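You operate a simulated robot arm through the tools that you are given. There is no shell and no other tool. Be economical: measure what you need, move in short steps, check, and stop when the job is done.

Carry out the task below with a simulated two-armed robot. There is one attempt and no reset: what you move stays moved.

TASK
Pick up the carton that says "Leaf feed" from the inside of the green flood tray with one hand, pass it to the other hand and put it in the inside of the grey flood tray. Set down upright: carton.
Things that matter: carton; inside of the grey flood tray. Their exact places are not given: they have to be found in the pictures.

It is judged by the outcome, as a careful person would: the job done as asked, and still so three seconds after it is handed in. It fails if anything else is knocked over, pushed out of place, dropped, spilled or broken.

THE ROBOT
Two 6-joint arms with two-finger parallel grippers on one trunk, on a base that drives. Base frame: it is fixed to the floor where the robot stands at the start and does not move with it; the origin is under the middle of the robot, x ahead of it, y to its left, z up; the surface under the hand at the start is at about z = 0.789. Units: m, degrees, N and s.
The left shoulder is at the start at [-0.089, 0.177, 0.806], the right one opposite. With the tool pointing down near the work surface each hand reaches from about 0.1 to 0.72 m from the robot's upright axis, wherever it stands, measured 20 degrees to its own side. Places, roughly: inside of the grey flood tray [0.6, -0.8, 0.8]. Payload 1.57 kg a hand.
The TCP of each hand is the grasp point between the finger pads, 0.03 m short of the fingertips. In the tool frame z runs along the fingers and y along their closing line. The gripper opens to 0.08 m. The fingers are 0.017 m wide and 0.012 m thick; the gripper's body (0.04 by 0.082 m) begins 0.08 m behind the TCP.
Orientation is that of the tool frame in the base frame, as a unit quaternion [x, y, z, w]. With the fingers straight down and closing along the base's y, the tool's x points along the base's -x, its y along +y and its z along -z.

THE INTERFACE
- The arms move only by the tool send_rows. It takes "left_series", "right_series" or both (then of equal length, played together; a hand with none holds still); each is a list of rows, each a list of 6 numbers: the shift along the tool's x, y, z in m, then the turn, a rotation vector about the tool's x, y, z in degrees. In form: [[tx, ty, tz, rx, ry, rz], ...]. A call has 1 to 12 rows; each row shifts and turns the commanded pose from where the row before left it, along the tool's axes as they then stand. "left_hand" and "right_hand" are, for a hand that has rows, the opening, from 0 (shut) to 1 (fully open), set as the call begins (left out, the last holds). Each row takes 0.2 s and may step no farther than 0.05 m and 8.6 degrees from the row before; otherwise, or with a gripper value out of range, the whole call is refused. A pose out of reach is approached as far as the arm can. The call stops where the force on the tool passes 40 N (or 10 N more than at its start, if that is more) or the arm is blocked; 0.2 s more then pass. The fingers move at their own pace (about 0.072 m/s each) and stop on an object; they squeeze with about 43 N. The grip force told is the motor's: it shows also when the fingers shut on nothing. Time passes only in rows, and 0.2 s behind the last, so rows that do not move let the fingers close. It gives the time, the measured TCP pose, the force on the tool (base axes), the opening and the grip force at its end, in the units of the frame above (readings bear some noise), with the torque about the TCP (base axes, N m) and any sound that the robot's microphone picked up, and new pictures: "pictures" is both (left out), scene, wrist or none (wrist: the cameras of the hands that moved).
- Cameras (640 x 400 px; columns grow to the right, rows downward): "scene" is now at [0.0355, 0.0076, 1.5247]; the picture's right is [0.14, -0.99, 0.00], its down [-0.76, -0.11, -0.64] and it looks along [0.63, 0.09, -0.77] (base axes); focal length 267 px, centre (320, 200). "left" rides on the left gripper at [0.072, 0.007, -0.122] in its tool frame; the picture's right is [-0.09, 1.00, 0.00], its down [-0.84, -0.08, -0.54] and it looks along [-0.54, -0.05, 0.84] (tool axes); focal length 238 px, centre (320, 200). "right" rides on the right gripper at [0.072, -0.007, -0.122] in its tool frame; the picture's right is [0.09, 1.00, 0.00], its down [-0.84, 0.08, -0.54] and it looks along [-0.54, 0.05, 0.84] (tool axes); focal length 238 px, centre (320, 200).
- move_column(by): slides the trunk up (or, below 0, down) by that many m; the arms and the scene camera ride with it, the base frame stays. It gives what a move gives, with no picture.
- base_move(legs): drives the robot by 1 to 6 legs, each [ahead, left, turn to the left] in m, m and degrees, along the robot's own axes; the way and the turn of a leg run together, so that a leg with both is an arc; at most 1.5 m and 180 degrees a leg. The arms and the cameras ride along, it lands a little off, and it stops where it bumps. It gives what a move gives, and a new picture of the scene camera.
- pan_tilt(pan, tilt): turns the head with the scene camera to pan (to the left, within 143 degrees either way) and tilt (down, from -29 to 69), counted from straight ahead of the robot. It gives what a move gives, and a new picture of the scene camera.
- point_at(camera, pixels): for up to 12 pixels [column, row] of the newest picture of that camera ("zoom" is the newest enlarged one), the place [x, y, z] in the base frame of the surface seen there, good to about 0.002 m. No time passes.
- zoom(camera, box): a new picture of the part [left, top, right, bottom] of that camera's present view, enlarged. No time passes.
- finish_job(): hands the job in; it is judged then, once.

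Keep the steps short. Do not move on a guess: measure, check each grasp and each placing, and mend mistakes. In all there are 80 turns and 260 pictures (those below and enlarged ones count). Leave the grippers open and the arms clear of the work at the hand-in unless told otherwise, and finish with a single line.

The tools are called after "Call:" as a command line: name --argument value ..., lists and objects as JSON in quotes. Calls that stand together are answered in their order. send_rows: Moves the arms, as the interface text tells. Its arguments: {"type":"object","properties":{"left_series":{"type":"array","items":{"type":"array","items":{"type":"number"}}},"left_hand":{"type":"number"},"right_series":{"type":"array","items":{"type":"array","items":{"type":"number"}}},"right_hand":{"type":"number"},"pictures":{"type":"string","enum":["both","scene","wrist","none"]}},"required":[]} The other tools are called the same way: move_column (by) slides the trunk up or down; base_move (legs) drives the base; pan_tilt (pan, tilt) turns the head that bears the scene camera; point_at (camera, pixels) gives the place of the surface under pixels of a picture; zoom (camera, box) takes an enlarged picture of a part of a camera's view; finish_job () hands the job in.

At the start:

```text
t: 0.0
left_tcp_pos: [0.4165, 0.2771, 1.0654]
left_tool_rot: [-0.001, 1.0, 0.0, 0.0]
left_ft_force: [-0.1, -0.3, 0.0]
left_torque: [-0.01, -0.02, -0.04]
left_opening: 0.0799
left_gripper_force: 0.1
right_tcp_pos: [0.3997, -0.1071, 1.0439]
right_tool_rot: [0.0, 1.0, 0.0, 0.001]
right_ft_force: [-0.4, -1.0, -0.4]
right_torque: [-0.01, 0.02, 0.0]
right_opening: 0.0797
right_gripper_force: 0.0
trunk travel left (down, up): [-0.25, 0.078]
robot x, y, heading: [-0.0021, 0.0004, -0.1]
head pan, tilt: [8.2, 50.2]
```

scene: 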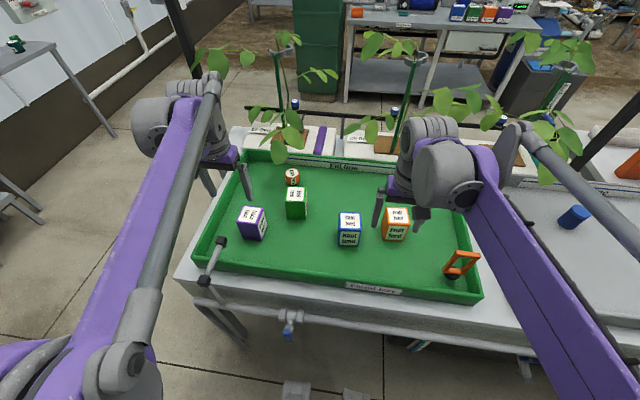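
right: 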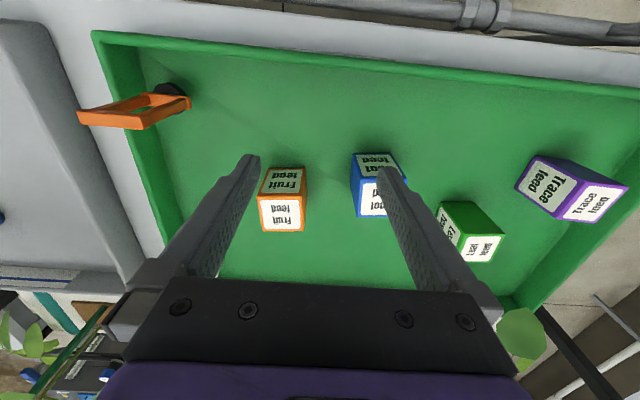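
left: 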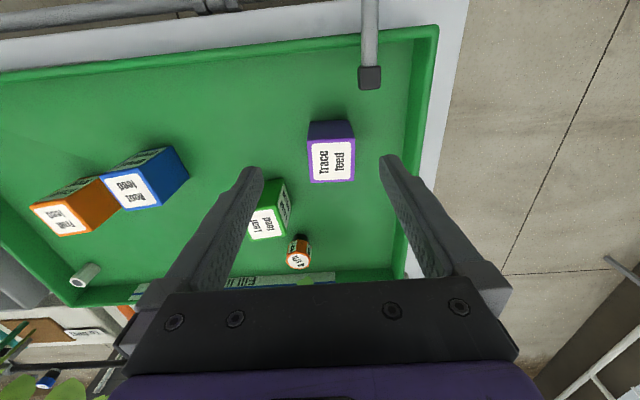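

The green carton (about 296,203 in the scene) probably reads "Leaf feed". I'll enlarge it to check the label.

Call:
zoom --camera "scene" --box '[230, 160, 430, 285]'

Call:
zoom --camera "left" --box '[220, 110, 380, 280]'

Call:
pan_tilt --pan -50 --tilt 45

```text
3.20 times, centred on (330, 222) of scene
```

zoom: 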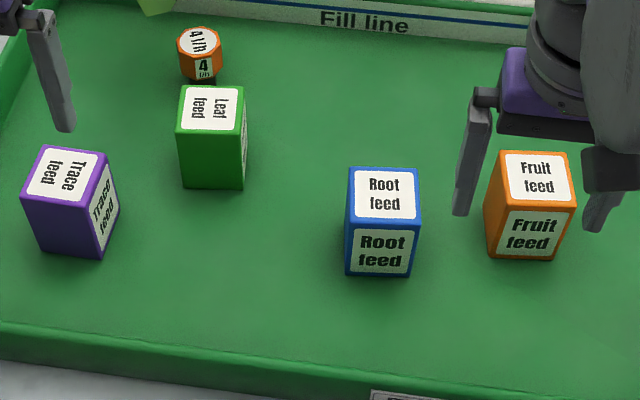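

```text
2.35 times, centred on (300, 195) of left
```

zoom: 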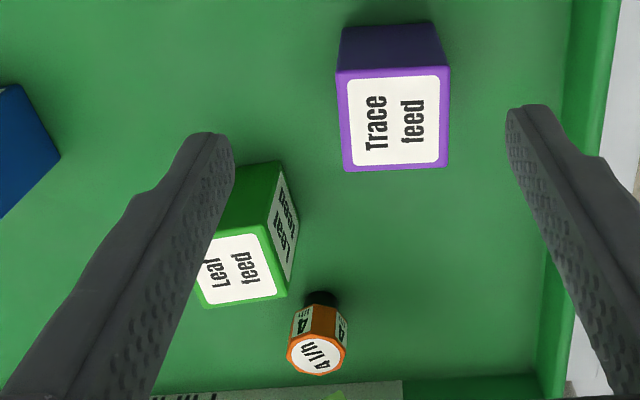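

```text
t: 1.3
left_tcp_pos: [0.4174, 0.2785, 1.0667]
left_tool_rot: [0.001, 1.0, 0.0, 0.0]
left_ft_force: [0.1, 0.3, -1.1]
left_torque: [0.0, 0.0, 0.0]
left_opening: 0.0799
left_gripper_force: 0.1
right_tcp_pos: [0.4002, -0.1085, 1.0447]
right_tool_rot: [0.001, 1.0, 0.0, 0.0]
right_ft_force: [-0.1, -0.1, 0.4]
right_torque: [0.0, 0.02, -0.01]
right_opening: 0.0798
right_gripper_force: 0.0
trunk travel left (down, up): [-0.25, 0.078]
robot x, y, heading: [0.0037, 0.0003, 0.2]
head pan, tilt: [-50.0, 45.0]
```

scene: 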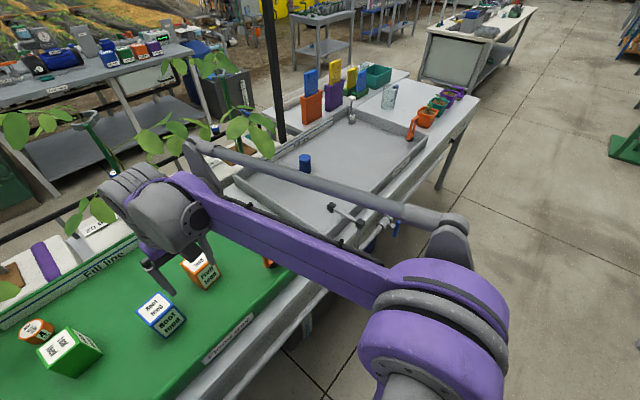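

The green carton is "Leaf feed". Next I'll measure the carton and the grey tray's inside in this view.

Call:
zoom --camera "scene" --box '[200, 80, 480, 255]'

Call:
point_at --camera "scene" --pixels '[[70, 350], [330, 165], [345, 185], [305, 160], [305, 195], [380, 150], [350, 120], [440, 100], [345, 212], [270, 200], [400, 190], [250, 170]]'

Call:
point_at --camera "left" --pixels '[[270, 222], [285, 208], [265, 195], [299, 264], [330, 155], [250, 270]]'

```text
2.29 times, centred on (340, 168) of scene
```

zoom: 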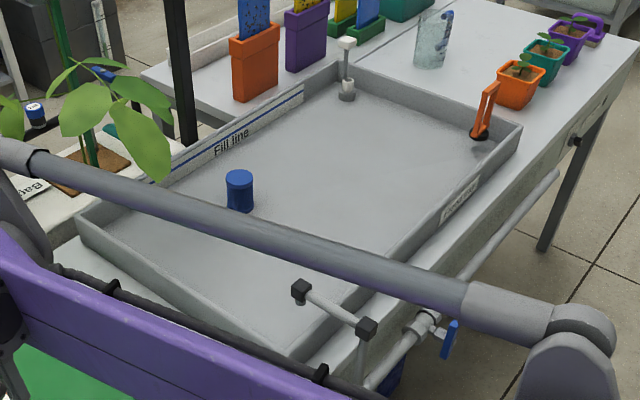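

```text
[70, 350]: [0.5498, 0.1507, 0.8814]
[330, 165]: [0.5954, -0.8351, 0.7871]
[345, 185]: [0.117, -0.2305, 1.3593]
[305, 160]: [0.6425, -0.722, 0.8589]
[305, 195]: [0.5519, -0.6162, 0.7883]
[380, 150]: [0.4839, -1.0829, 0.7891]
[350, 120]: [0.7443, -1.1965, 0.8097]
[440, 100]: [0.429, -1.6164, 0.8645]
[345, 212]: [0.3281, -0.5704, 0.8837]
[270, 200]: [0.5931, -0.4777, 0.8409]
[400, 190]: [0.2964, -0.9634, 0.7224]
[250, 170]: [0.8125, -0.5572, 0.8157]
```

```text
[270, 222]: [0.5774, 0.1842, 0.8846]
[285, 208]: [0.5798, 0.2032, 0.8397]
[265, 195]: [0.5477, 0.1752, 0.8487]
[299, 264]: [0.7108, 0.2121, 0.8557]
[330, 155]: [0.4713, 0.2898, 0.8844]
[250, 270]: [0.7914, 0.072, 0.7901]
```

Carton top is at z≈0.884 and the grey tray floor at about 0.788. Next I'll turn the head back to measure the carton's corners.

Call:
pan_tilt --pan 8 --tilt 50

Call:
zoom --camera "scene" --box '[256, 160, 336, 230]'

```text
t: 2.5
left_tcp_pos: [0.4167, 0.2783, 1.0662]
left_tool_rot: [0.0, 1.0, 0.0, 0.0]
left_ft_force: [0.1, -0.6, -0.2]
left_torque: [-0.01, -0.05, -0.01]
left_opening: 0.08
left_gripper_force: 0.0
right_tcp_pos: [0.399, -0.1073, 1.043]
right_tool_rot: [0.0, 1.0, 0.0, 0.0]
right_ft_force: [-0.9, 0.3, -0.5]
right_torque: [0.01, 0.04, 0.02]
right_opening: 0.0802
right_gripper_force: 0.0
trunk travel left (down, up): [-0.25, 0.078]
robot x, y, heading: [-0.002, 0.0008, -0.3]
head pan, tilt: [8.0, 50.0]
```

scene: 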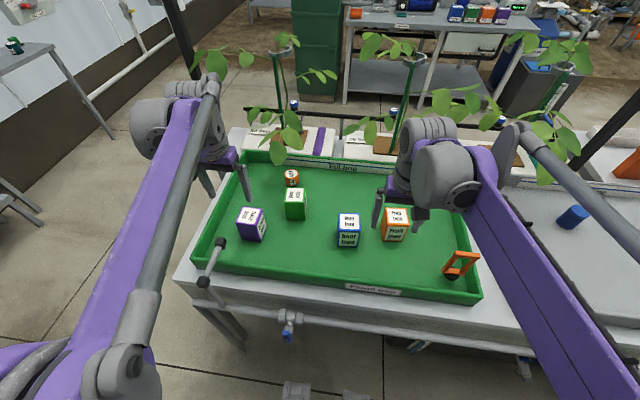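

```text
5.71 times, centred on (296, 195) of scene
```

zoom: 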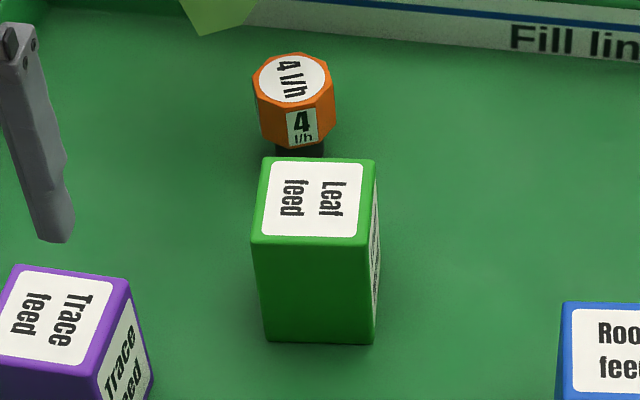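

Call:
point_at --camera "zoom" --pixels '[[266, 162], [372, 163], [364, 240], [255, 238], [312, 200], [258, 250], [362, 250], [271, 338], [372, 340], [378, 190], [294, 78], [300, 100]]'

```text
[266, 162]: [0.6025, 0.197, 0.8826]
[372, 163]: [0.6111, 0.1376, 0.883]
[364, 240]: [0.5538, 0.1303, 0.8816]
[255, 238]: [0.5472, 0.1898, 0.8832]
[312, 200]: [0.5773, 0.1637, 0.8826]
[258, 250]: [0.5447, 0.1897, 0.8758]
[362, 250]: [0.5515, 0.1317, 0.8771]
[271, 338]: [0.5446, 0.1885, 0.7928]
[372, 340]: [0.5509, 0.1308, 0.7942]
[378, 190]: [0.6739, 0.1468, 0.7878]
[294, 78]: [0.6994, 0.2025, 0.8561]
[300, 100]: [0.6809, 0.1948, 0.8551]
```

The carton is about 0.062 m square and 0.095 m tall, centred at (0.578, 0.164) and yawed about +7.4°. Plan:
- The left hand grips it from above, near its top, on its ±x faces.
- The right hand takes the ±y faces with the tool pitched 45° forward, then places it.

First I'll bring the left hand above it and turn it.

Call:
send_rows --left_series '[[-0.0403, -0.0285, 0.01, 0, 0, 0], [-0.0403, -0.0285, 0.01, 0, 0, 0], [-0.0403, -0.0285, 0.01, 0, 0, 0], [-0.0403, -0.0285, 0.01, 0, 0, 0], [0, 0, 0, 0, 0, 8.26], [0, 0, 0, 0, 0, 8.26], [0, 0, 0, 0, 0, 8.26], [0, 0, 0, 0, 0, 8.26], [0, 0, 0, 0, 0, 8.26], [0, 0, 0, 0, 0, 8.26], [0, 0, 0, 0, 0, 8.26], [0, 0, 0, 0, 0, 8.26]]' --left_hand 1 --pictures "none"

Call:
send_rows --left_series '[[0, 0, 0, 0, 0, 8.26], [0, 0, 0, 0, 0, 8.26], [0, 0, 0, 0, 0, 0]]' --pictures "both"

```text
refused: row 1 steps farther than a row can; nothing moved
```

```text
t: 3.4
left_tcp_pos: [0.4169, 0.2774, 1.0675]
left_tool_rot: [0.145, 0.989, 0.0, 0.0]
left_ft_force: [-0.6, -0.4, 0.3]
left_torque: [-0.04, 0.01, -0.01]
left_opening: 0.0798
left_gripper_force: 0.0
right_tcp_pos: [0.3988, -0.108, 1.0437]
right_tool_rot: [0.0, 1.0, -0.001, 0.0]
right_ft_force: [-0.3, 0.2, 0.2]
right_torque: [-0.01, 0.01, -0.01]
right_opening: 0.0801
right_gripper_force: 0.1
trunk travel left (down, up): [-0.25, 0.078]
robot x, y, heading: [0.0038, 0.0045, 0.1]
head pan, tilt: [8.0, 50.0]
```

scene: 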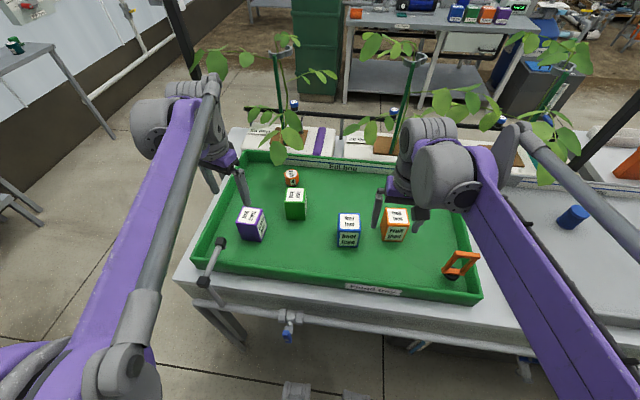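
left: 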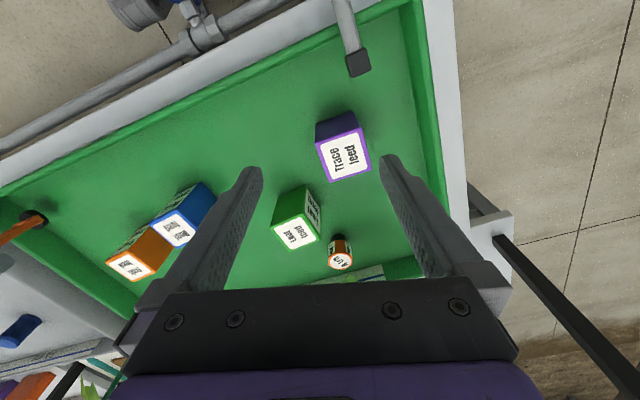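

The translation rows were refused for being slightly too long, and only 16.5° of the turn was done. I'll finish the turn with 8 rows, then translate along the new tool axes.

Call:
send_rows --left_series '[[0, 0, 0, 0, 0, 8.26], [0, 0, 0, 0, 0, 8.26], [0, 0, 0, 0, 0, 8.26], [0, 0, 0, 0, 0, 8.26], [0, 0, 0, 0, 0, 8.26], [0, 0, 0, 0, 0, 8.26], [0, 0, 0, 0, 0, 8.26], [0, 0, 0, 0, 0, 8.26], [-0.0335, 0.03625, 0, 0, 0, 0], [-0.0335, 0.03625, 0, 0, 0, 0], [-0.0335, 0.03625, 0, 0, 0, 0], [-0.0335, 0.03625, 0, 0, 0, 0]]' --left_hand 1

```text
t: 6.0
left_tcp_pos: [0.5788, 0.1631, 1.0673]
left_tool_rot: [0.66, 0.751, 0.0, -0.001]
left_ft_force: [0.3, 0.2, 0.3]
left_torque: [0.01, 0.04, 0.04]
left_opening: 0.08
left_gripper_force: 0.1
right_tcp_pos: [0.4012, -0.1084, 1.043]
right_tool_rot: [-0.001, 1.0, 0.0, -0.001]
right_ft_force: [0.6, -0.1, -1.0]
right_torque: [-0.02, 0.03, 0.02]
right_opening: 0.0799
right_gripper_force: 0.0
trunk travel left (down, up): [-0.25, 0.078]
robot x, y, heading: [-0.0013, -0.0011, 0.1]
head pan, tilt: [8.0, 50.0]
```

scene: 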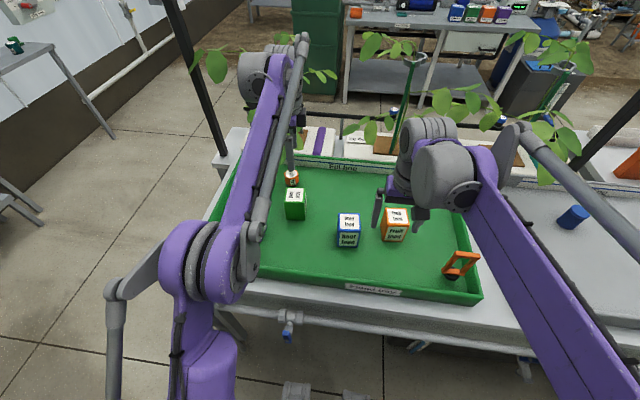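
left: 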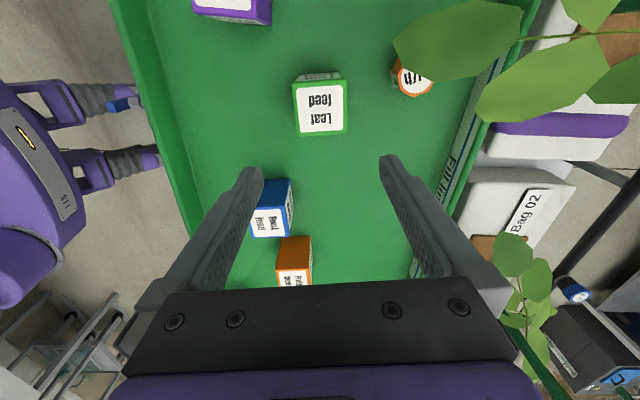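

The carton lines up with the fingers (square in the wrist view at 320,105). A leaf appears near the hand, so before descending I'll measure it and the carton corners from this view.

Call:
point_at --camera "left" --pixels '[[430, 40], [500, 85], [520, 75], [297, 86], [343, 84], [346, 132], [298, 136], [395, 45], [560, 10], [320, 110]]'

```text
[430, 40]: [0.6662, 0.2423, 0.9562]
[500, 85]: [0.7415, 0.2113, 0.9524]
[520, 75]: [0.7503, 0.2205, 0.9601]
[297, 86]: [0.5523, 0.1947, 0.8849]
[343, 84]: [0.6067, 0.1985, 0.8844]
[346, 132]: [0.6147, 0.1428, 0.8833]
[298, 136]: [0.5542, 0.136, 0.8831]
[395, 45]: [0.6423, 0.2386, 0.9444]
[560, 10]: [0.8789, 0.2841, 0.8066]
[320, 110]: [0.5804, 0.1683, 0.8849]
```

The leaf edge at x≈0.64, y≈0.24 clears the gripper by about 4 cm. The carton centre is (0.580, 0.166), so the fingers straddle it. I'll descend to TCP z≈0.856.

Call:
send_rows --left_series '[[0.002, 0.001, 0.04, 0, 0, 0], [0, 0, 0.04, 0, 0, 0], [0, 0, 0.04, 0, 0, 0], [0, 0, 0.03, 0, 0, 0], [0, 0, 0.03, 0, 0, 0], [0, 0, 0.031, 0, 0, 0], [0, 0, 0, 0, 0, 0]]' --left_hand 1

```text
t: 7.5
left_tcp_pos: [0.5765, 0.1637, 0.8574]
left_tool_rot: [0.66, 0.751, 0.0, 0.0]
left_ft_force: [0.3, 0.0, 0.8]
left_torque: [0.01, -0.05, 0.01]
left_opening: 0.08
left_gripper_force: 0.0
right_tcp_pos: [0.399, -0.1076, 1.0448]
right_tool_rot: [0.0, 1.0, 0.001, 0.0]
right_ft_force: [-0.3, -0.5, 0.2]
right_torque: [-0.03, 0.01, 0.01]
right_opening: 0.0802
right_gripper_force: 0.1
trunk travel left (down, up): [-0.25, 0.078]
robot x, y, heading: [0.0037, 0.0037, -0.3]
head pan, tilt: [8.0, 50.0]
```

scene: 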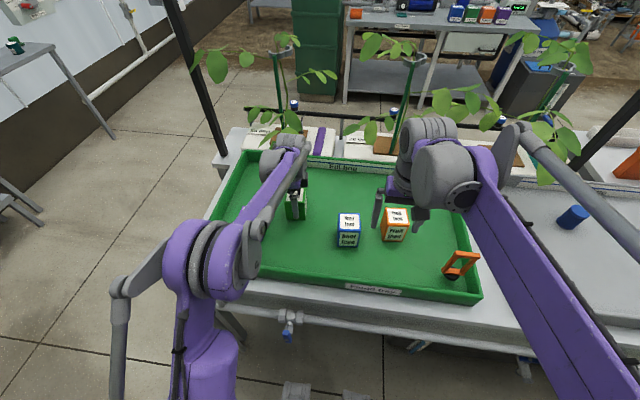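
left: 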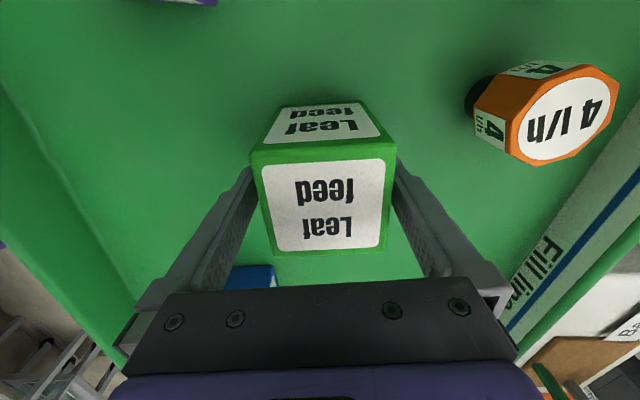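

The fingers straddle the carton without touching it. I'll close them.

Call:
send_rows --left_series '[[0, 0, 0, 0, 0, 0], [0, 0, 0, 0, 0, 0], [0, 0, 0, 0, 0, 0]]' --left_hand 0 --pictures "wrist"

```text
t: 8.3
left_tcp_pos: [0.578, 0.1639, 0.858]
left_tool_rot: [0.66, 0.751, 0.0, 0.0]
left_ft_force: [-0.1, -0.3, 0.2]
left_torque: [0.03, 0.02, 0.01]
left_opening: 0.0649
left_gripper_force: 43.5
right_tcp_pos: [0.3999, -0.1076, 1.0432]
right_tool_rot: [0.0, 1.0, 0.0, 0.0]
right_ft_force: [0.0, 0.2, -0.8]
right_torque: [0.01, 0.0, -0.02]
right_opening: 0.08
right_gripper_force: 0.2
trunk travel left (down, up): [-0.25, 0.078]
robot x, y, heading: [-0.0011, -0.0019, -0.1]
head pan, tilt: [8.0, 50.0]
```

left: 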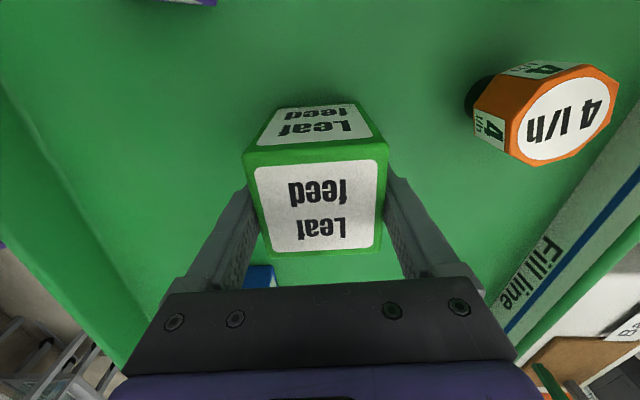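

It's gripped (opening 0.065, 43 N). I'll lift it straight up 0.25 m and square it to the base axes.

Call:
send_rows --left_series '[[0, 0, -0.03, 0, 0, 0], [0, 0, -0.04, 0, 0, 0], [0, 0, -0.045, 0, 0, 0], [0, 0, -0.045, 0, 0, 0], [0, 0, -0.045, 0, 0, 0], [0, 0, -0.045, 0, 0, 0], [0, 0, 0, 0, 0, 7.4], [0, 0, 0, 0, 0, 0]]'

```text
t: 10.2
left_tcp_pos: [0.5774, 0.1659, 1.1051]
left_tool_rot: [0.707, 0.707, 0.0, 0.0]
left_ft_force: [-0.6, 0.4, -3.3]
left_torque: [0.0, 0.01, -0.02]
left_opening: 0.0648
left_gripper_force: 43.1
right_tcp_pos: [0.3997, -0.1084, 1.0429]
right_tool_rot: [0.001, 1.0, 0.0, 0.0]
right_ft_force: [0.1, -0.1, -0.6]
right_torque: [-0.02, 0.03, -0.02]
right_opening: 0.0799
right_gripper_force: 0.1
trunk travel left (down, up): [-0.25, 0.078]
robot x, y, heading: [-0.0054, 0.0007, -0.3]
head pan, tilt: [8.0, 50.0]
```

scene: 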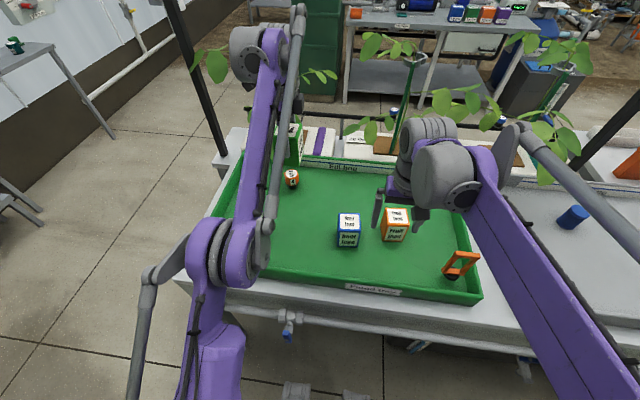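
left: 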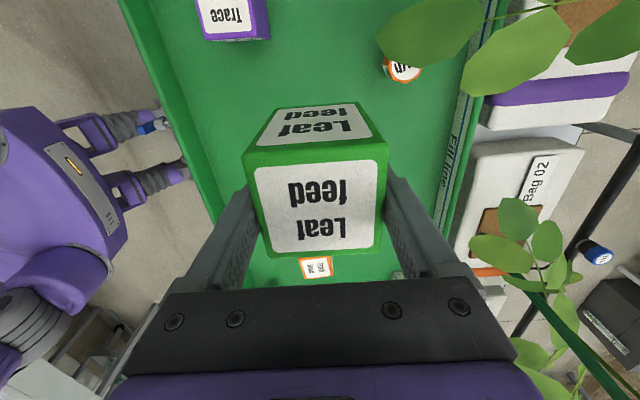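

It's held, and the weight is about 0.33 kg. I'll measure where the left forearm runs so that the right hand's approach doesn't meet it.

Call:
point_at --camera "scene" --pixels '[[265, 50], [255, 150], [272, 190], [232, 250], [213, 260], [295, 45], [295, 145], [240, 205], [265, 100], [405, 160], [470, 185], [545, 200]]'

Call:
zoom --camera "scene" --box '[180, 0, 500, 200]'

```text
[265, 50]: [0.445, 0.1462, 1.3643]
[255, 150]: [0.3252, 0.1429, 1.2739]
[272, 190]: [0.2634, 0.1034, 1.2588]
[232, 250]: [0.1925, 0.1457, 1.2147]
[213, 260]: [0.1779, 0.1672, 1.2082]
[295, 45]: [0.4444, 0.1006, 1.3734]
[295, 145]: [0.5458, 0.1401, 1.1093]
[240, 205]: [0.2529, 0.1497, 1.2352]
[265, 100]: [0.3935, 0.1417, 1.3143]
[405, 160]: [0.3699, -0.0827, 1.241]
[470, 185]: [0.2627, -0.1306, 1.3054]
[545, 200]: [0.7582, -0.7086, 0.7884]
```

```text
2.00 times, centred on (340, 100) of scene
```

zoom: 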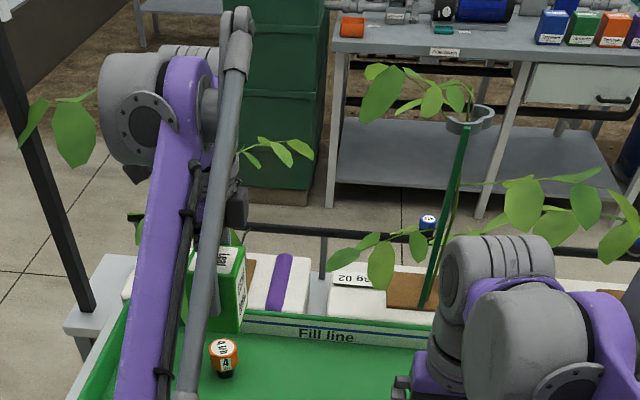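

The left forearm runs along y≈0.10–0.17 above and behind the carton. So the right hand should come diagonally from its own side, pointing 60° to the left and 45° down. I'll turn the left hand with the carton by +60° and shift it a little, and turn the right hand +60° while moving it aside.

Call:
send_rows --left_series '[[-0.023, -0.0385, 0, 0, 0, 0], [-0.023, -0.0385, 0, 0, 0, 0], [0, 0, 0, 0, 0, -7.5], [0, 0, 0, 0, 0, -7.5], [0, 0, 0, 0, 0, -7.5], [0, 0, 0, 0, 0, -7.5], [0, 0, 0, 0, 0, -7.5], [0, 0, 0, 0, 0, -7.5], [0, 0, 0, 0, 0, -7.5], [0, 0, 0, 0, 0, -7.5]]' --right_series '[[0, 0, 0, 0, 0, -7.5], [0, 0, 0, 0, 0, -7.5], [0, 0, 0, 0, 0, -7.5], [0, 0, 0, 0, 0, -7.5], [0, 0, 0, 0, 0, -7.5], [0, 0, 0, 0, 0, -7.5], [0, 0, 0, 0, 0, -7.5], [0, 0, 0, 0, 0, -7.5], [0.0397, -0.0113, -0.025, 0, 0, 0], [0.0397, -0.0113, -0.025, 0, 0, 0]]' --right_hand 1 --pictures "scene"

Call:
send_rows --right_series '[[0, 0, 0, 0, -7.5, 0], [0, 0, 0, 0, -7.5, 0], [0, 0, 0, 0, -7.5, 0], [0, 0, 0, 0, -7.5, 0], [0, 0, 0, 0, -7.5, 0], [0, 0, 0, 0, -7.5, 0], [0, 0, 0, 0, 0, 0]]'

```text
t: 12.3
left_tcp_pos: [0.5012, 0.1179, 1.1055]
left_tool_rot: [0.257, 0.966, 0.0, 0.0]
left_ft_force: [-0.8, 0.5, -2.9]
left_torque: [0.03, -0.01, 0.0]
left_opening: 0.0646
left_gripper_force: 43.0
right_tcp_pos: [0.382, -0.1879, 1.0928]
right_tool_rot: [-0.501, 0.865, 0.0, 0.001]
right_ft_force: [0.1, -0.8, -0.6]
right_torque: [0.03, -0.01, 0.0]
right_opening: 0.0801
right_gripper_force: 0.0
trunk travel left (down, up): [-0.25, 0.078]
robot x, y, heading: [-0.0007, 0.0011, 0.3]
head pan, tilt: [8.0, 50.0]
```

scene: 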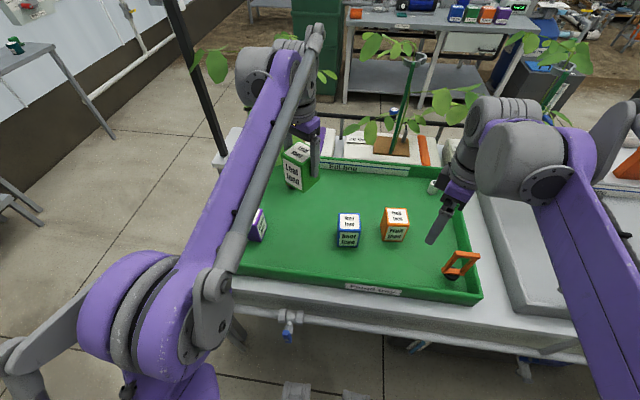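

```text
t: 13.9
left_tcp_pos: [0.5014, 0.1189, 1.1052]
left_tool_rot: [0.258, 0.966, 0.0, 0.0]
left_ft_force: [0.4, 0.8, -3.4]
left_torque: [-0.03, 0.0, 0.03]
left_opening: 0.0648
left_gripper_force: 42.7
right_tcp_pos: [0.3784, -0.1867, 1.0923]
right_tool_rot: [-0.461, 0.8, 0.192, 0.332]
right_ft_force: [0.2, 0.0, -0.1]
right_torque: [0.0, -0.04, 0.01]
right_opening: 0.08
right_gripper_force: 0.1
trunk travel left (down, up): [-0.25, 0.078]
robot x, y, heading: [0.0016, 0.0025, -0.0]
head pan, tilt: [8.0, 50.0]
```

scene: 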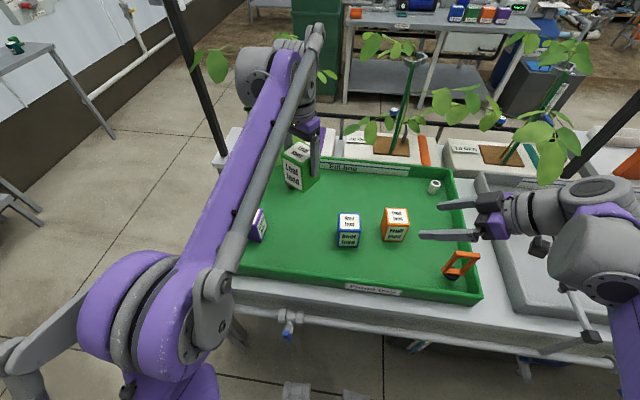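
right: 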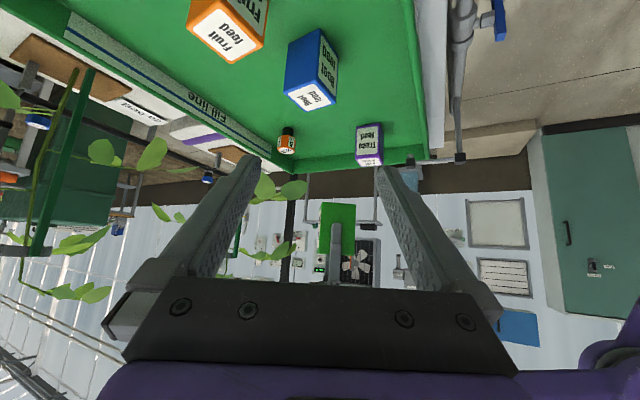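

The right wrist view shows the carton straight ahead at (336, 240), square to the fingers. I'll go to a pre-grasp point 0.12 m back along the approach line.

Call:
send_rows --right_series '[[-0.0352, 0.00815, 0.018, 0, 0, 0], [-0.0352, 0.00815, 0.018, 0, 0, 0], [-0.0352, 0.00815, 0.018, 0, 0, 0], [-0.0352, 0.00815, 0.018, 0, 0, 0], [-0.0352, 0.00815, 0.018, 0, 0, 0], [-0.0352, 0.00815, 0.018, 0, 0, 0], [0, 0, 0, 0, 0, 0]]' --right_hand 1

```text
t: 15.6
left_tcp_pos: [0.5011, 0.1189, 1.1061]
left_tool_rot: [0.258, 0.966, 0.0, 0.0]
left_ft_force: [0.5, 0.4, -3.1]
left_torque: [-0.02, 0.0, 0.02]
left_opening: 0.0646
left_gripper_force: 43.1
right_tcp_pos: [0.4513, 0.0333, 1.1673]
right_tool_rot: [-0.462, 0.8, 0.191, 0.332]
right_ft_force: [-0.6, -1.3, -0.4]
right_torque: [0.03, -0.01, 0.0]
right_opening: 0.0799
right_gripper_force: 0.2
trunk travel left (down, up): [-0.25, 0.078]
robot x, y, heading: [-0.0019, 0.0034, -0.1]
head pan, tilt: [8.0, 50.0]
```

scene: 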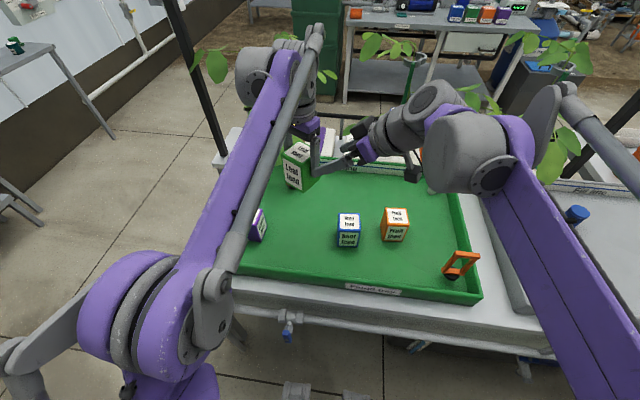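
right: 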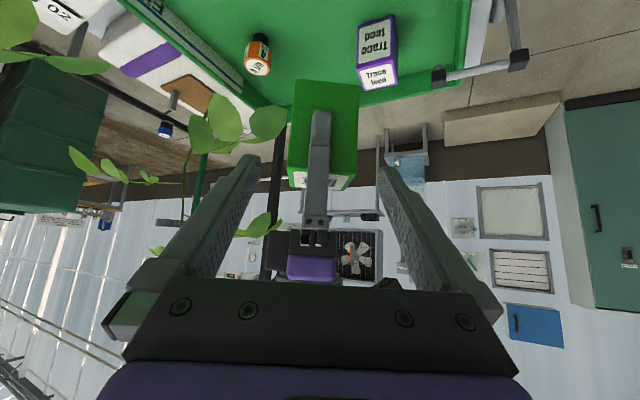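

The carton sits centred between the right fingers (about 323 against 320). I'll approach along the tool axis, two-thirds of the way first.

Call:
send_rows --right_series '[[0.0012, 0.0014, 0.025, 0, 0, 0], [0.0013, 0, 0.025, 0, 0, 0], [0, 0, 0.025, 0, 0, 0], [0, 0, 0, 0, 0, 0]]' --right_hand 1

```text
t: 16.6
left_tcp_pos: [0.5014, 0.1172, 1.1059]
left_tool_rot: [0.259, 0.966, 0.0, 0.001]
left_ft_force: [0.1, -0.5, -3.0]
left_torque: [0.03, -0.01, -0.01]
left_opening: 0.0644
left_gripper_force: 43.2
right_tcp_pos: [0.4734, 0.0765, 1.1113]
right_tool_rot: [-0.461, 0.8, 0.192, 0.332]
right_ft_force: [0.0, 0.1, 0.2]
right_torque: [-0.02, -0.04, -0.03]
right_opening: 0.0801
right_gripper_force: 0.1
trunk travel left (down, up): [-0.25, 0.078]
robot x, y, heading: [-0.003, 0.0008, 0.1]
head pan, tilt: [8.0, 50.0]
```

scene: 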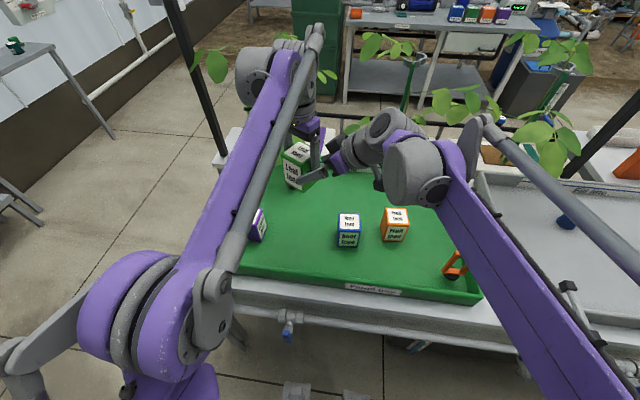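
right: 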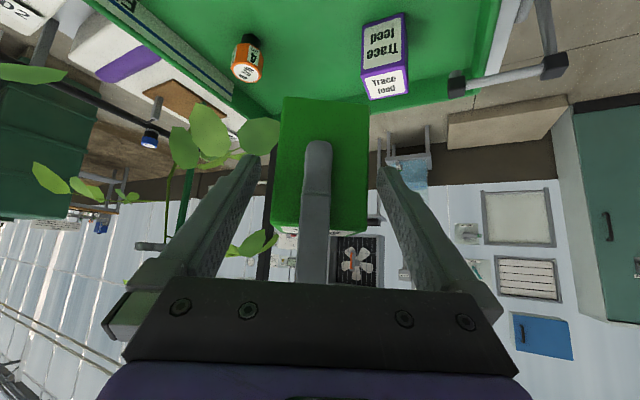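

Still centred and touching nothing. I'll go the last 0.046 m.

Call:
send_rows --right_series '[[0, 0.0005, 0.016, 0, 0, 0], [0, 0, 0.015, 0, 0, 0], [0, 0, 0.015, 0, 0, 0], [0, 0, 0, 0, 0, 0]]' --right_hand 1

Call:
zoom --camera "scene" --box '[240, 100, 440, 225]'

```text
t: 17.6
left_tcp_pos: [0.5013, 0.1206, 1.1053]
left_tool_rot: [0.259, 0.966, 0.002, 0.0]
left_ft_force: [11.4, 15.7, -13.5]
left_torque: [-0.53, 0.41, 0.09]
left_opening: 0.0646
left_gripper_force: 42.7
right_tcp_pos: [0.49, 0.1046, 1.0794]
right_tool_rot: [-0.461, 0.801, 0.191, 0.332]
right_ft_force: [-11.0, -15.8, 10.0]
right_torque: [1.05, -0.88, -0.1]
right_opening: 0.0801
right_gripper_force: 0.0
trunk travel left (down, up): [-0.25, 0.078]
robot x, y, heading: [0.001, -0.0015, -0.0]
head pan, tilt: [8.0, 50.0]
```

scene: 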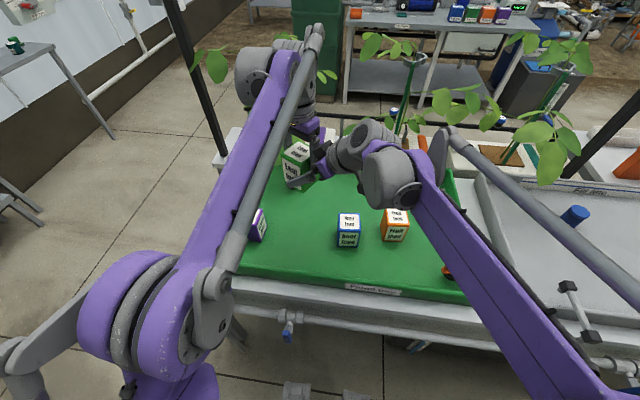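
right: 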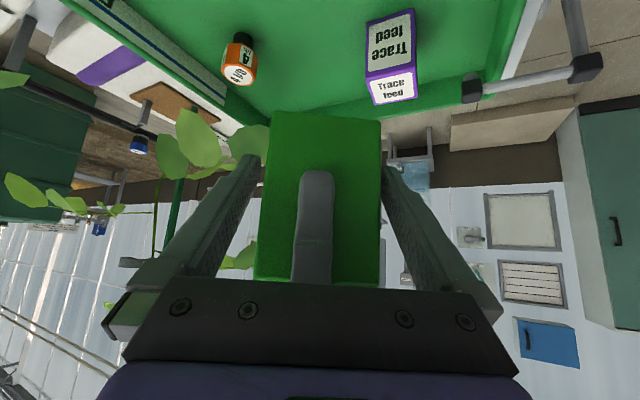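

```text
3.20 times, centred on (340, 162) of scene
```

zoom: 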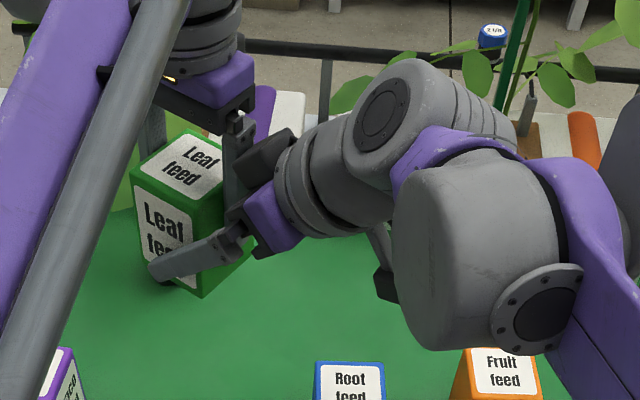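

The right palm presses on the left finger with about 20 N. I'll back off 8 mm along the tool and look at the force again.

Call:
send_rows --right_series '[[0, 0, -0.008, 0, 0, 0], [0, 0, 0, 0, 0, 0]]' --pictures "wrist"

```text
t: 18.1
left_tcp_pos: [0.5026, 0.1186, 1.1053]
left_tool_rot: [0.259, 0.966, 0.001, 0.0]
left_ft_force: [0.0, 0.0, -4.4]
left_torque: [-0.01, -0.03, 0.0]
left_opening: 0.0649
left_gripper_force: 42.6
right_tcp_pos: [0.4874, 0.1012, 1.0849]
right_tool_rot: [-0.462, 0.8, 0.192, 0.332]
right_ft_force: [0.0, -0.3, -0.1]
right_torque: [0.01, -0.02, -0.02]
right_opening: 0.0799
right_gripper_force: 0.0
trunk travel left (down, up): [-0.25, 0.078]
robot x, y, heading: [-0.0016, 0.0005, 0.0]
head pan, tilt: [8.0, 50.0]
```

right: 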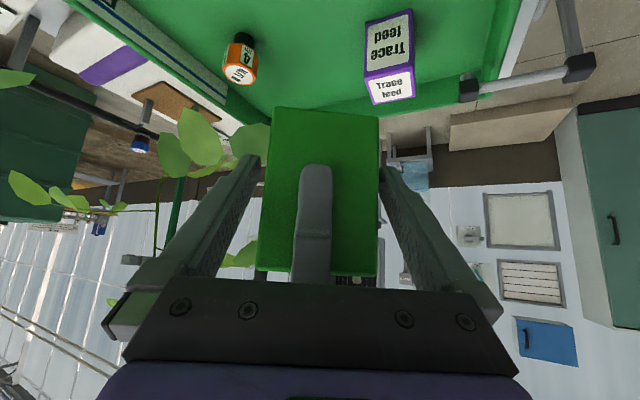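

It's free of contact now. I'll close the right hand.

Call:
send_rows --right_series '[[0, 0, 0, 0, 0, 0], [0, 0, 0, 0, 0, 0], [0, 0, 0, 0, 0, 0]]' --right_hand 0 --pictures "wrist"

```text
t: 18.9
left_tcp_pos: [0.5009, 0.1192, 1.1055]
left_tool_rot: [0.259, 0.966, 0.0, 0.0]
left_ft_force: [4.4, -6.2, 1.4]
left_torque: [0.1, 0.34, 0.54]
left_opening: 0.0649
left_gripper_force: 43.0
right_tcp_pos: [0.4879, 0.1015, 1.0848]
right_tool_rot: [-0.463, 0.8, 0.192, 0.331]
right_ft_force: [-6.1, 7.8, 0.1]
right_torque: [-0.27, -0.36, -0.36]
right_opening: 0.0648
right_gripper_force: 43.1
trunk travel left (down, up): [-0.25, 0.078]
robot x, y, heading: [-0.0023, 0.0011, 0.2]
head pan, tilt: [8.0, 50.0]
```

right: 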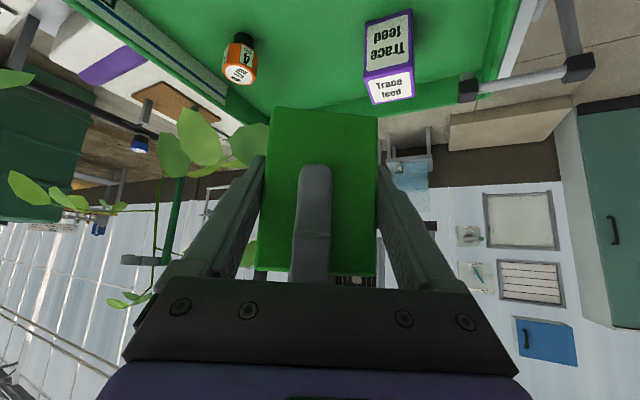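

Both hands now hold it, the right with 43 N. I'll open the left only slightly (0.072 m) so its near finger doesn't hit the right palm.

Call:
send_rows --left_series '[[0, 0, 0, 0, 0, 0], [0, 0, 0, 0, 0, 0]]' --left_hand 0.89 --pictures "wrist"

```text
t: 19.6
left_tcp_pos: [0.5013, 0.1187, 1.1054]
left_tool_rot: [0.259, 0.966, 0.0, 0.0]
left_ft_force: [0.4, 0.4, 0.5]
left_torque: [-0.01, 0.0, 0.0]
left_opening: 0.0714
left_gripper_force: 0.1
right_tcp_pos: [0.4871, 0.0998, 1.0861]
right_tool_rot: [-0.462, 0.8, 0.191, 0.332]
right_ft_force: [-0.3, -0.3, 0.3]
right_torque: [-0.1, 0.02, 0.0]
right_opening: 0.0647
right_gripper_force: 42.7
trunk travel left (down, up): [-0.25, 0.078]
robot x, y, heading: [-0.0028, -0.0013, 0.1]
head pan, tilt: [8.0, 50.0]
```

left: 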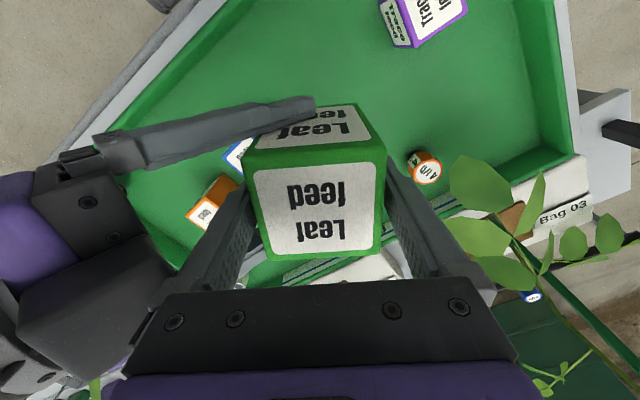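

The left is released (0.071 m, no force). I'll raise it slowly along its own axis and check the forces.

Call:
send_rows --left_series '[[0, 0, -0.01, 0, 0, 0], [0, 0, -0.015, 0, 0, 0], [0, 0, -0.02, 0, 0, 0], [0, 0, -0.02, 0, 0, 0]]' --pictures "wrist"

```text
t: 20.6
left_tcp_pos: [0.5024, 0.1202, 1.171]
left_tool_rot: [0.259, 0.966, 0.0, 0.0]
left_ft_force: [-0.7, 0.1, -0.9]
left_torque: [0.04, -0.01, 0.0]
left_opening: 0.0712
left_gripper_force: 0.2
right_tcp_pos: [0.488, 0.0998, 1.0851]
right_tool_rot: [-0.462, 0.8, 0.191, 0.331]
right_ft_force: [-0.2, 0.6, 0.5]
right_torque: [-0.07, 0.03, 0.04]
right_opening: 0.0648
right_gripper_force: 42.9
trunk travel left (down, up): [-0.25, 0.078]
robot x, y, heading: [-0.0009, 0.0003, -0.0]
head pan, tilt: [8.0, 50.0]
```

left: 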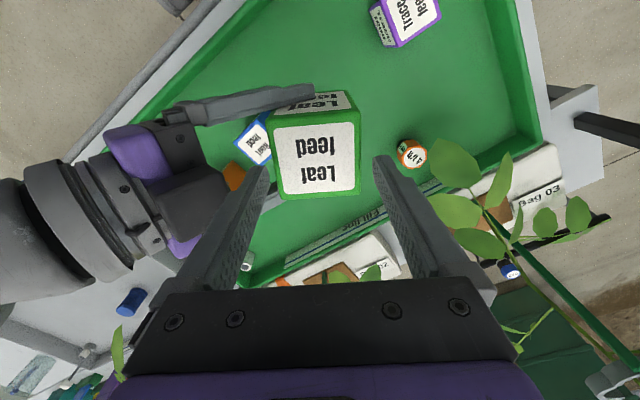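

The carton stays with the right hand. I'll raise the left further, then draw the right hand and carton 0.2 m toward −y.

Call:
send_rows --left_series '[[0, 0, -0.04, 0, 0, 0], [0, 0, -0.04, 0, 0, 0], [0, 0, 0, 0, 0, 0], [0, 0, 0, 0, 0, 0], [0, 0, 0, 0, 0, 0], [0, 0, 0, 0, 0, 0], [0, 0, 0, 0, 0, 0], [0, 0, 0, 0, 0, 0]]' --right_series '[[0, 0, 0, 0, 0, 0], [0, 0, 0, 0, 0, 0], [0, 0, 0, 0, 0, 0], [0.0245, -0.02, -0.0245, 0, 0, 0], [0.0245, -0.02, -0.0245, 0, 0, 0], [0.0245, -0.02, -0.0245, 0, 0, 0], [0.0245, -0.02, -0.0245, 0, 0, 0], [0.0245, -0.02, -0.0245, 0, 0, 0]]'

```text
t: 22.4
left_tcp_pos: [0.4836, 0.12, 1.2127]
left_tool_rot: [0.259, 0.966, 0.001, -0.001]
left_ft_force: [0.7, -0.6, -0.5]
left_torque: [-0.01, 0.03, -0.02]
left_opening: 0.0711
left_gripper_force: 0.1
left hand out of reach, approached as far as the arm can: row 1, 2
right_tcp_pos: [0.4885, -0.0999, 1.0846]
right_tool_rot: [-0.462, 0.801, 0.192, 0.331]
right_ft_force: [0.8, -0.5, 0.3]
right_torque: [-0.09, 0.03, 0.0]
right_opening: 0.065
right_gripper_force: 43.4
trunk travel left (down, up): [-0.25, 0.078]
robot x, y, heading: [-0.0009, 0.0005, -0.1]
head pan, tilt: [8.0, 50.0]
```

scene: 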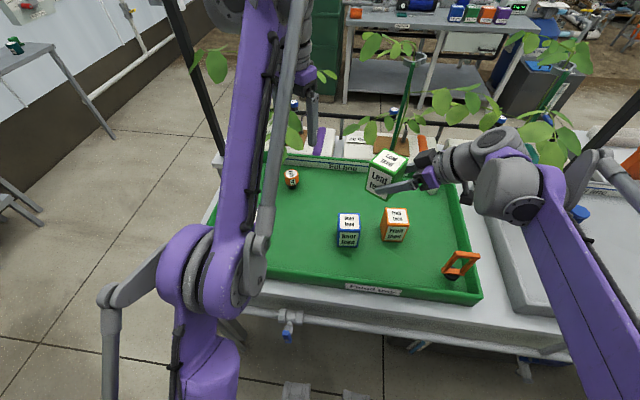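
right: 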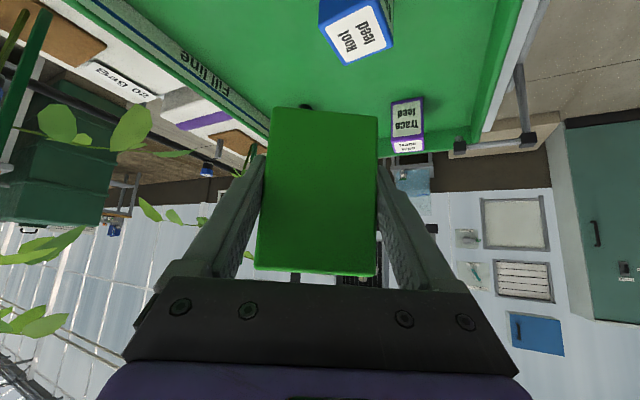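
left: 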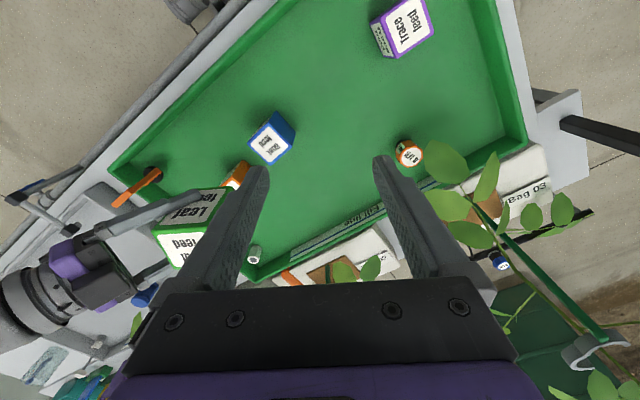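

The carton is secure and upright. I'll tuck both hands back a bit before driving, and measure the plant leaves and the table rails along the way.

Call:
send_rows --left_series '[[0.036, 0.002, 0.025, 0, 0, 0], [0.036, 0.002, 0.025, 0, 0, 0], [0.036, 0.002, 0.025, 0, 0, 0], [0.036, 0.002, 0.025, 0, 0, 0]]' --right_series '[[0.0142, 0.0346, -0.0142, 0, 0, 0], [0.0142, 0.0346, -0.0142, 0, 0, 0], [0, 0, 0, 0, 0, 0], [0, 0, 0, 0, 0, 0]]' --pictures "none"

Call:
pan_tilt --pan -50 --tilt 50

```text
t: 23.4
left_tcp_pos: [0.3629, 0.2012, 1.1111]
left_tool_rot: [0.259, 0.966, 0.0, 0.001]
left_ft_force: [-0.7, -1.1, -0.4]
left_torque: [-0.03, -0.02, -0.04]
left_opening: 0.0711
left_gripper_force: 0.1
right_tcp_pos: [0.4064, -0.0978, 1.0838]
right_tool_rot: [-0.462, 0.8, 0.191, 0.331]
right_ft_force: [-0.3, 0.4, 0.8]
right_torque: [-0.03, 0.01, -0.01]
right_opening: 0.0646
right_gripper_force: 43.6
trunk travel left (down, up): [-0.25, 0.078]
robot x, y, heading: [-0.0019, -0.0007, -0.2]
head pan, tilt: [8.0, 50.0]
```

```text
t: 24.6
left_tcp_pos: [0.3641, 0.2026, 1.1125]
left_tool_rot: [0.259, 0.966, 0.001, 0.0]
left_ft_force: [0.4, 0.3, -0.8]
left_torque: [0.02, 0.02, -0.05]
left_opening: 0.0712
left_gripper_force: 0.0
right_tcp_pos: [0.408, -0.0975, 1.0853]
right_tool_rot: [-0.462, 0.8, 0.192, 0.332]
right_ft_force: [0.0, -0.7, -0.5]
right_torque: [-0.02, 0.06, 0.0]
right_opening: 0.0645
right_gripper_force: 42.8
trunk travel left (down, up): [-0.25, 0.078]
robot x, y, heading: [0.0017, 0.0004, 0.2]
head pan, tilt: [-50.0, 50.0]
```

scene: 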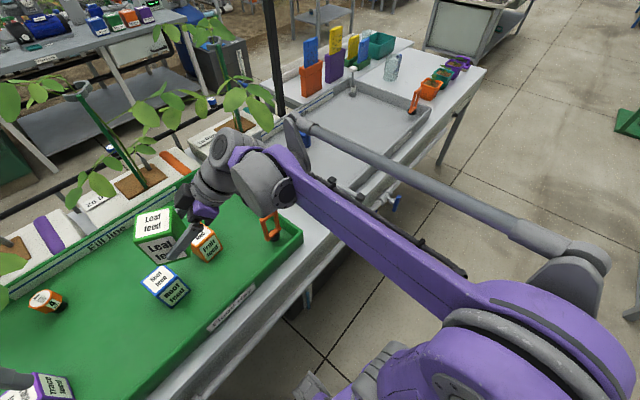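

The floor to the right is clear. I'll check the leaf positions near the sweep.

Call:
point_at --camera "scene" --pixels '[[235, 98], [260, 112], [172, 117], [262, 92], [300, 137], [415, 102], [390, 205], [410, 120], [385, 133], [270, 30], [155, 255]]'

```text
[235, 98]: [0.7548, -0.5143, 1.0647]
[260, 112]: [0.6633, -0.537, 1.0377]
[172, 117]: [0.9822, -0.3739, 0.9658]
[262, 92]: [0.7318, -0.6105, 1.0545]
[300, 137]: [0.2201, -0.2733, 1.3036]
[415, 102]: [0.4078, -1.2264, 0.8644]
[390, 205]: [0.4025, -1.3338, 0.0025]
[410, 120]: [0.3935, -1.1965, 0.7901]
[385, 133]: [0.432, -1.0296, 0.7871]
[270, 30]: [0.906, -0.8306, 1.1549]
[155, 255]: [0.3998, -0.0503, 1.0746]
```

The leaves reach x≥0.66 and my load stays below x≈0.48, so it's safe. I'll drive 0.65 m to the right.

Call:
base_move --legs '[[0, -0.33, 0], [0, -0.32, 0]]'

Call:
pan_tilt --pan -10 --tilt 52

```text
t: 31.1
left_tcp_pos: [0.3633, -0.452, 1.1121]
left_tool_rot: [0.26, 0.966, 0.0, -0.001]
left_ft_force: [-0.5, -0.4, -0.1]
left_torque: [-0.04, -0.04, 0.05]
left_opening: 0.0709
left_gripper_force: 0.1
right_tcp_pos: [0.408, -0.751, 1.0838]
right_tool_rot: [-0.461, 0.801, 0.19, 0.332]
right_ft_force: [0.4, 0.0, 1.2]
right_torque: [-0.07, 0.06, 0.0]
right_opening: 0.065
right_gripper_force: 42.9
trunk travel left (down, up): [-0.25, 0.078]
robot x, y, heading: [0.0015, -0.6529, 0.1]
head pan, tilt: [-50.0, 50.0]
```

scene: 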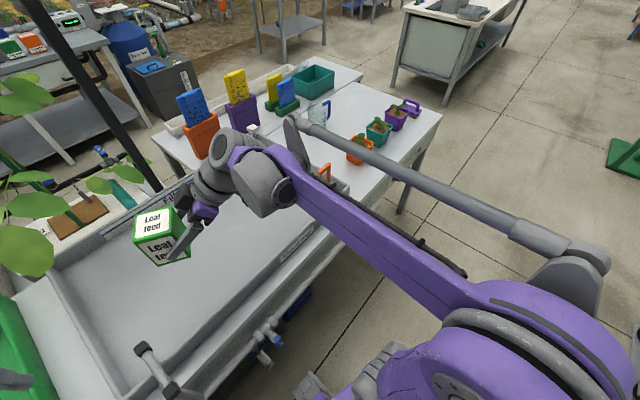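

```text
t: 32.2
left_tcp_pos: [0.3627, -0.4527, 1.11]
left_tool_rot: [0.259, 0.966, 0.001, 0.0]
left_ft_force: [-0.7, 0.1, 0.8]
left_torque: [-0.01, 0.01, -0.01]
left_opening: 0.0711
left_gripper_force: 0.0
right_tcp_pos: [0.4082, -0.7521, 1.0838]
right_tool_rot: [-0.463, 0.8, 0.192, 0.331]
right_ft_force: [0.4, 0.2, 0.0]
right_torque: [-0.08, 0.05, 0.0]
right_opening: 0.0644
right_gripper_force: 43.7
trunk travel left (down, up): [-0.25, 0.078]
robot x, y, heading: [0.0022, -0.6541, 0.1]
head pan, tilt: [-10.0, 52.0]
```

scene: 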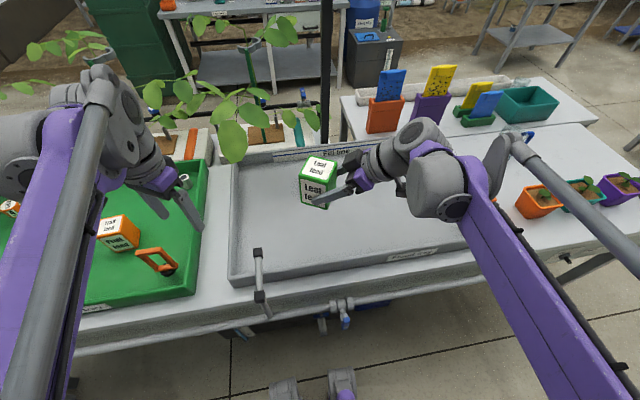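

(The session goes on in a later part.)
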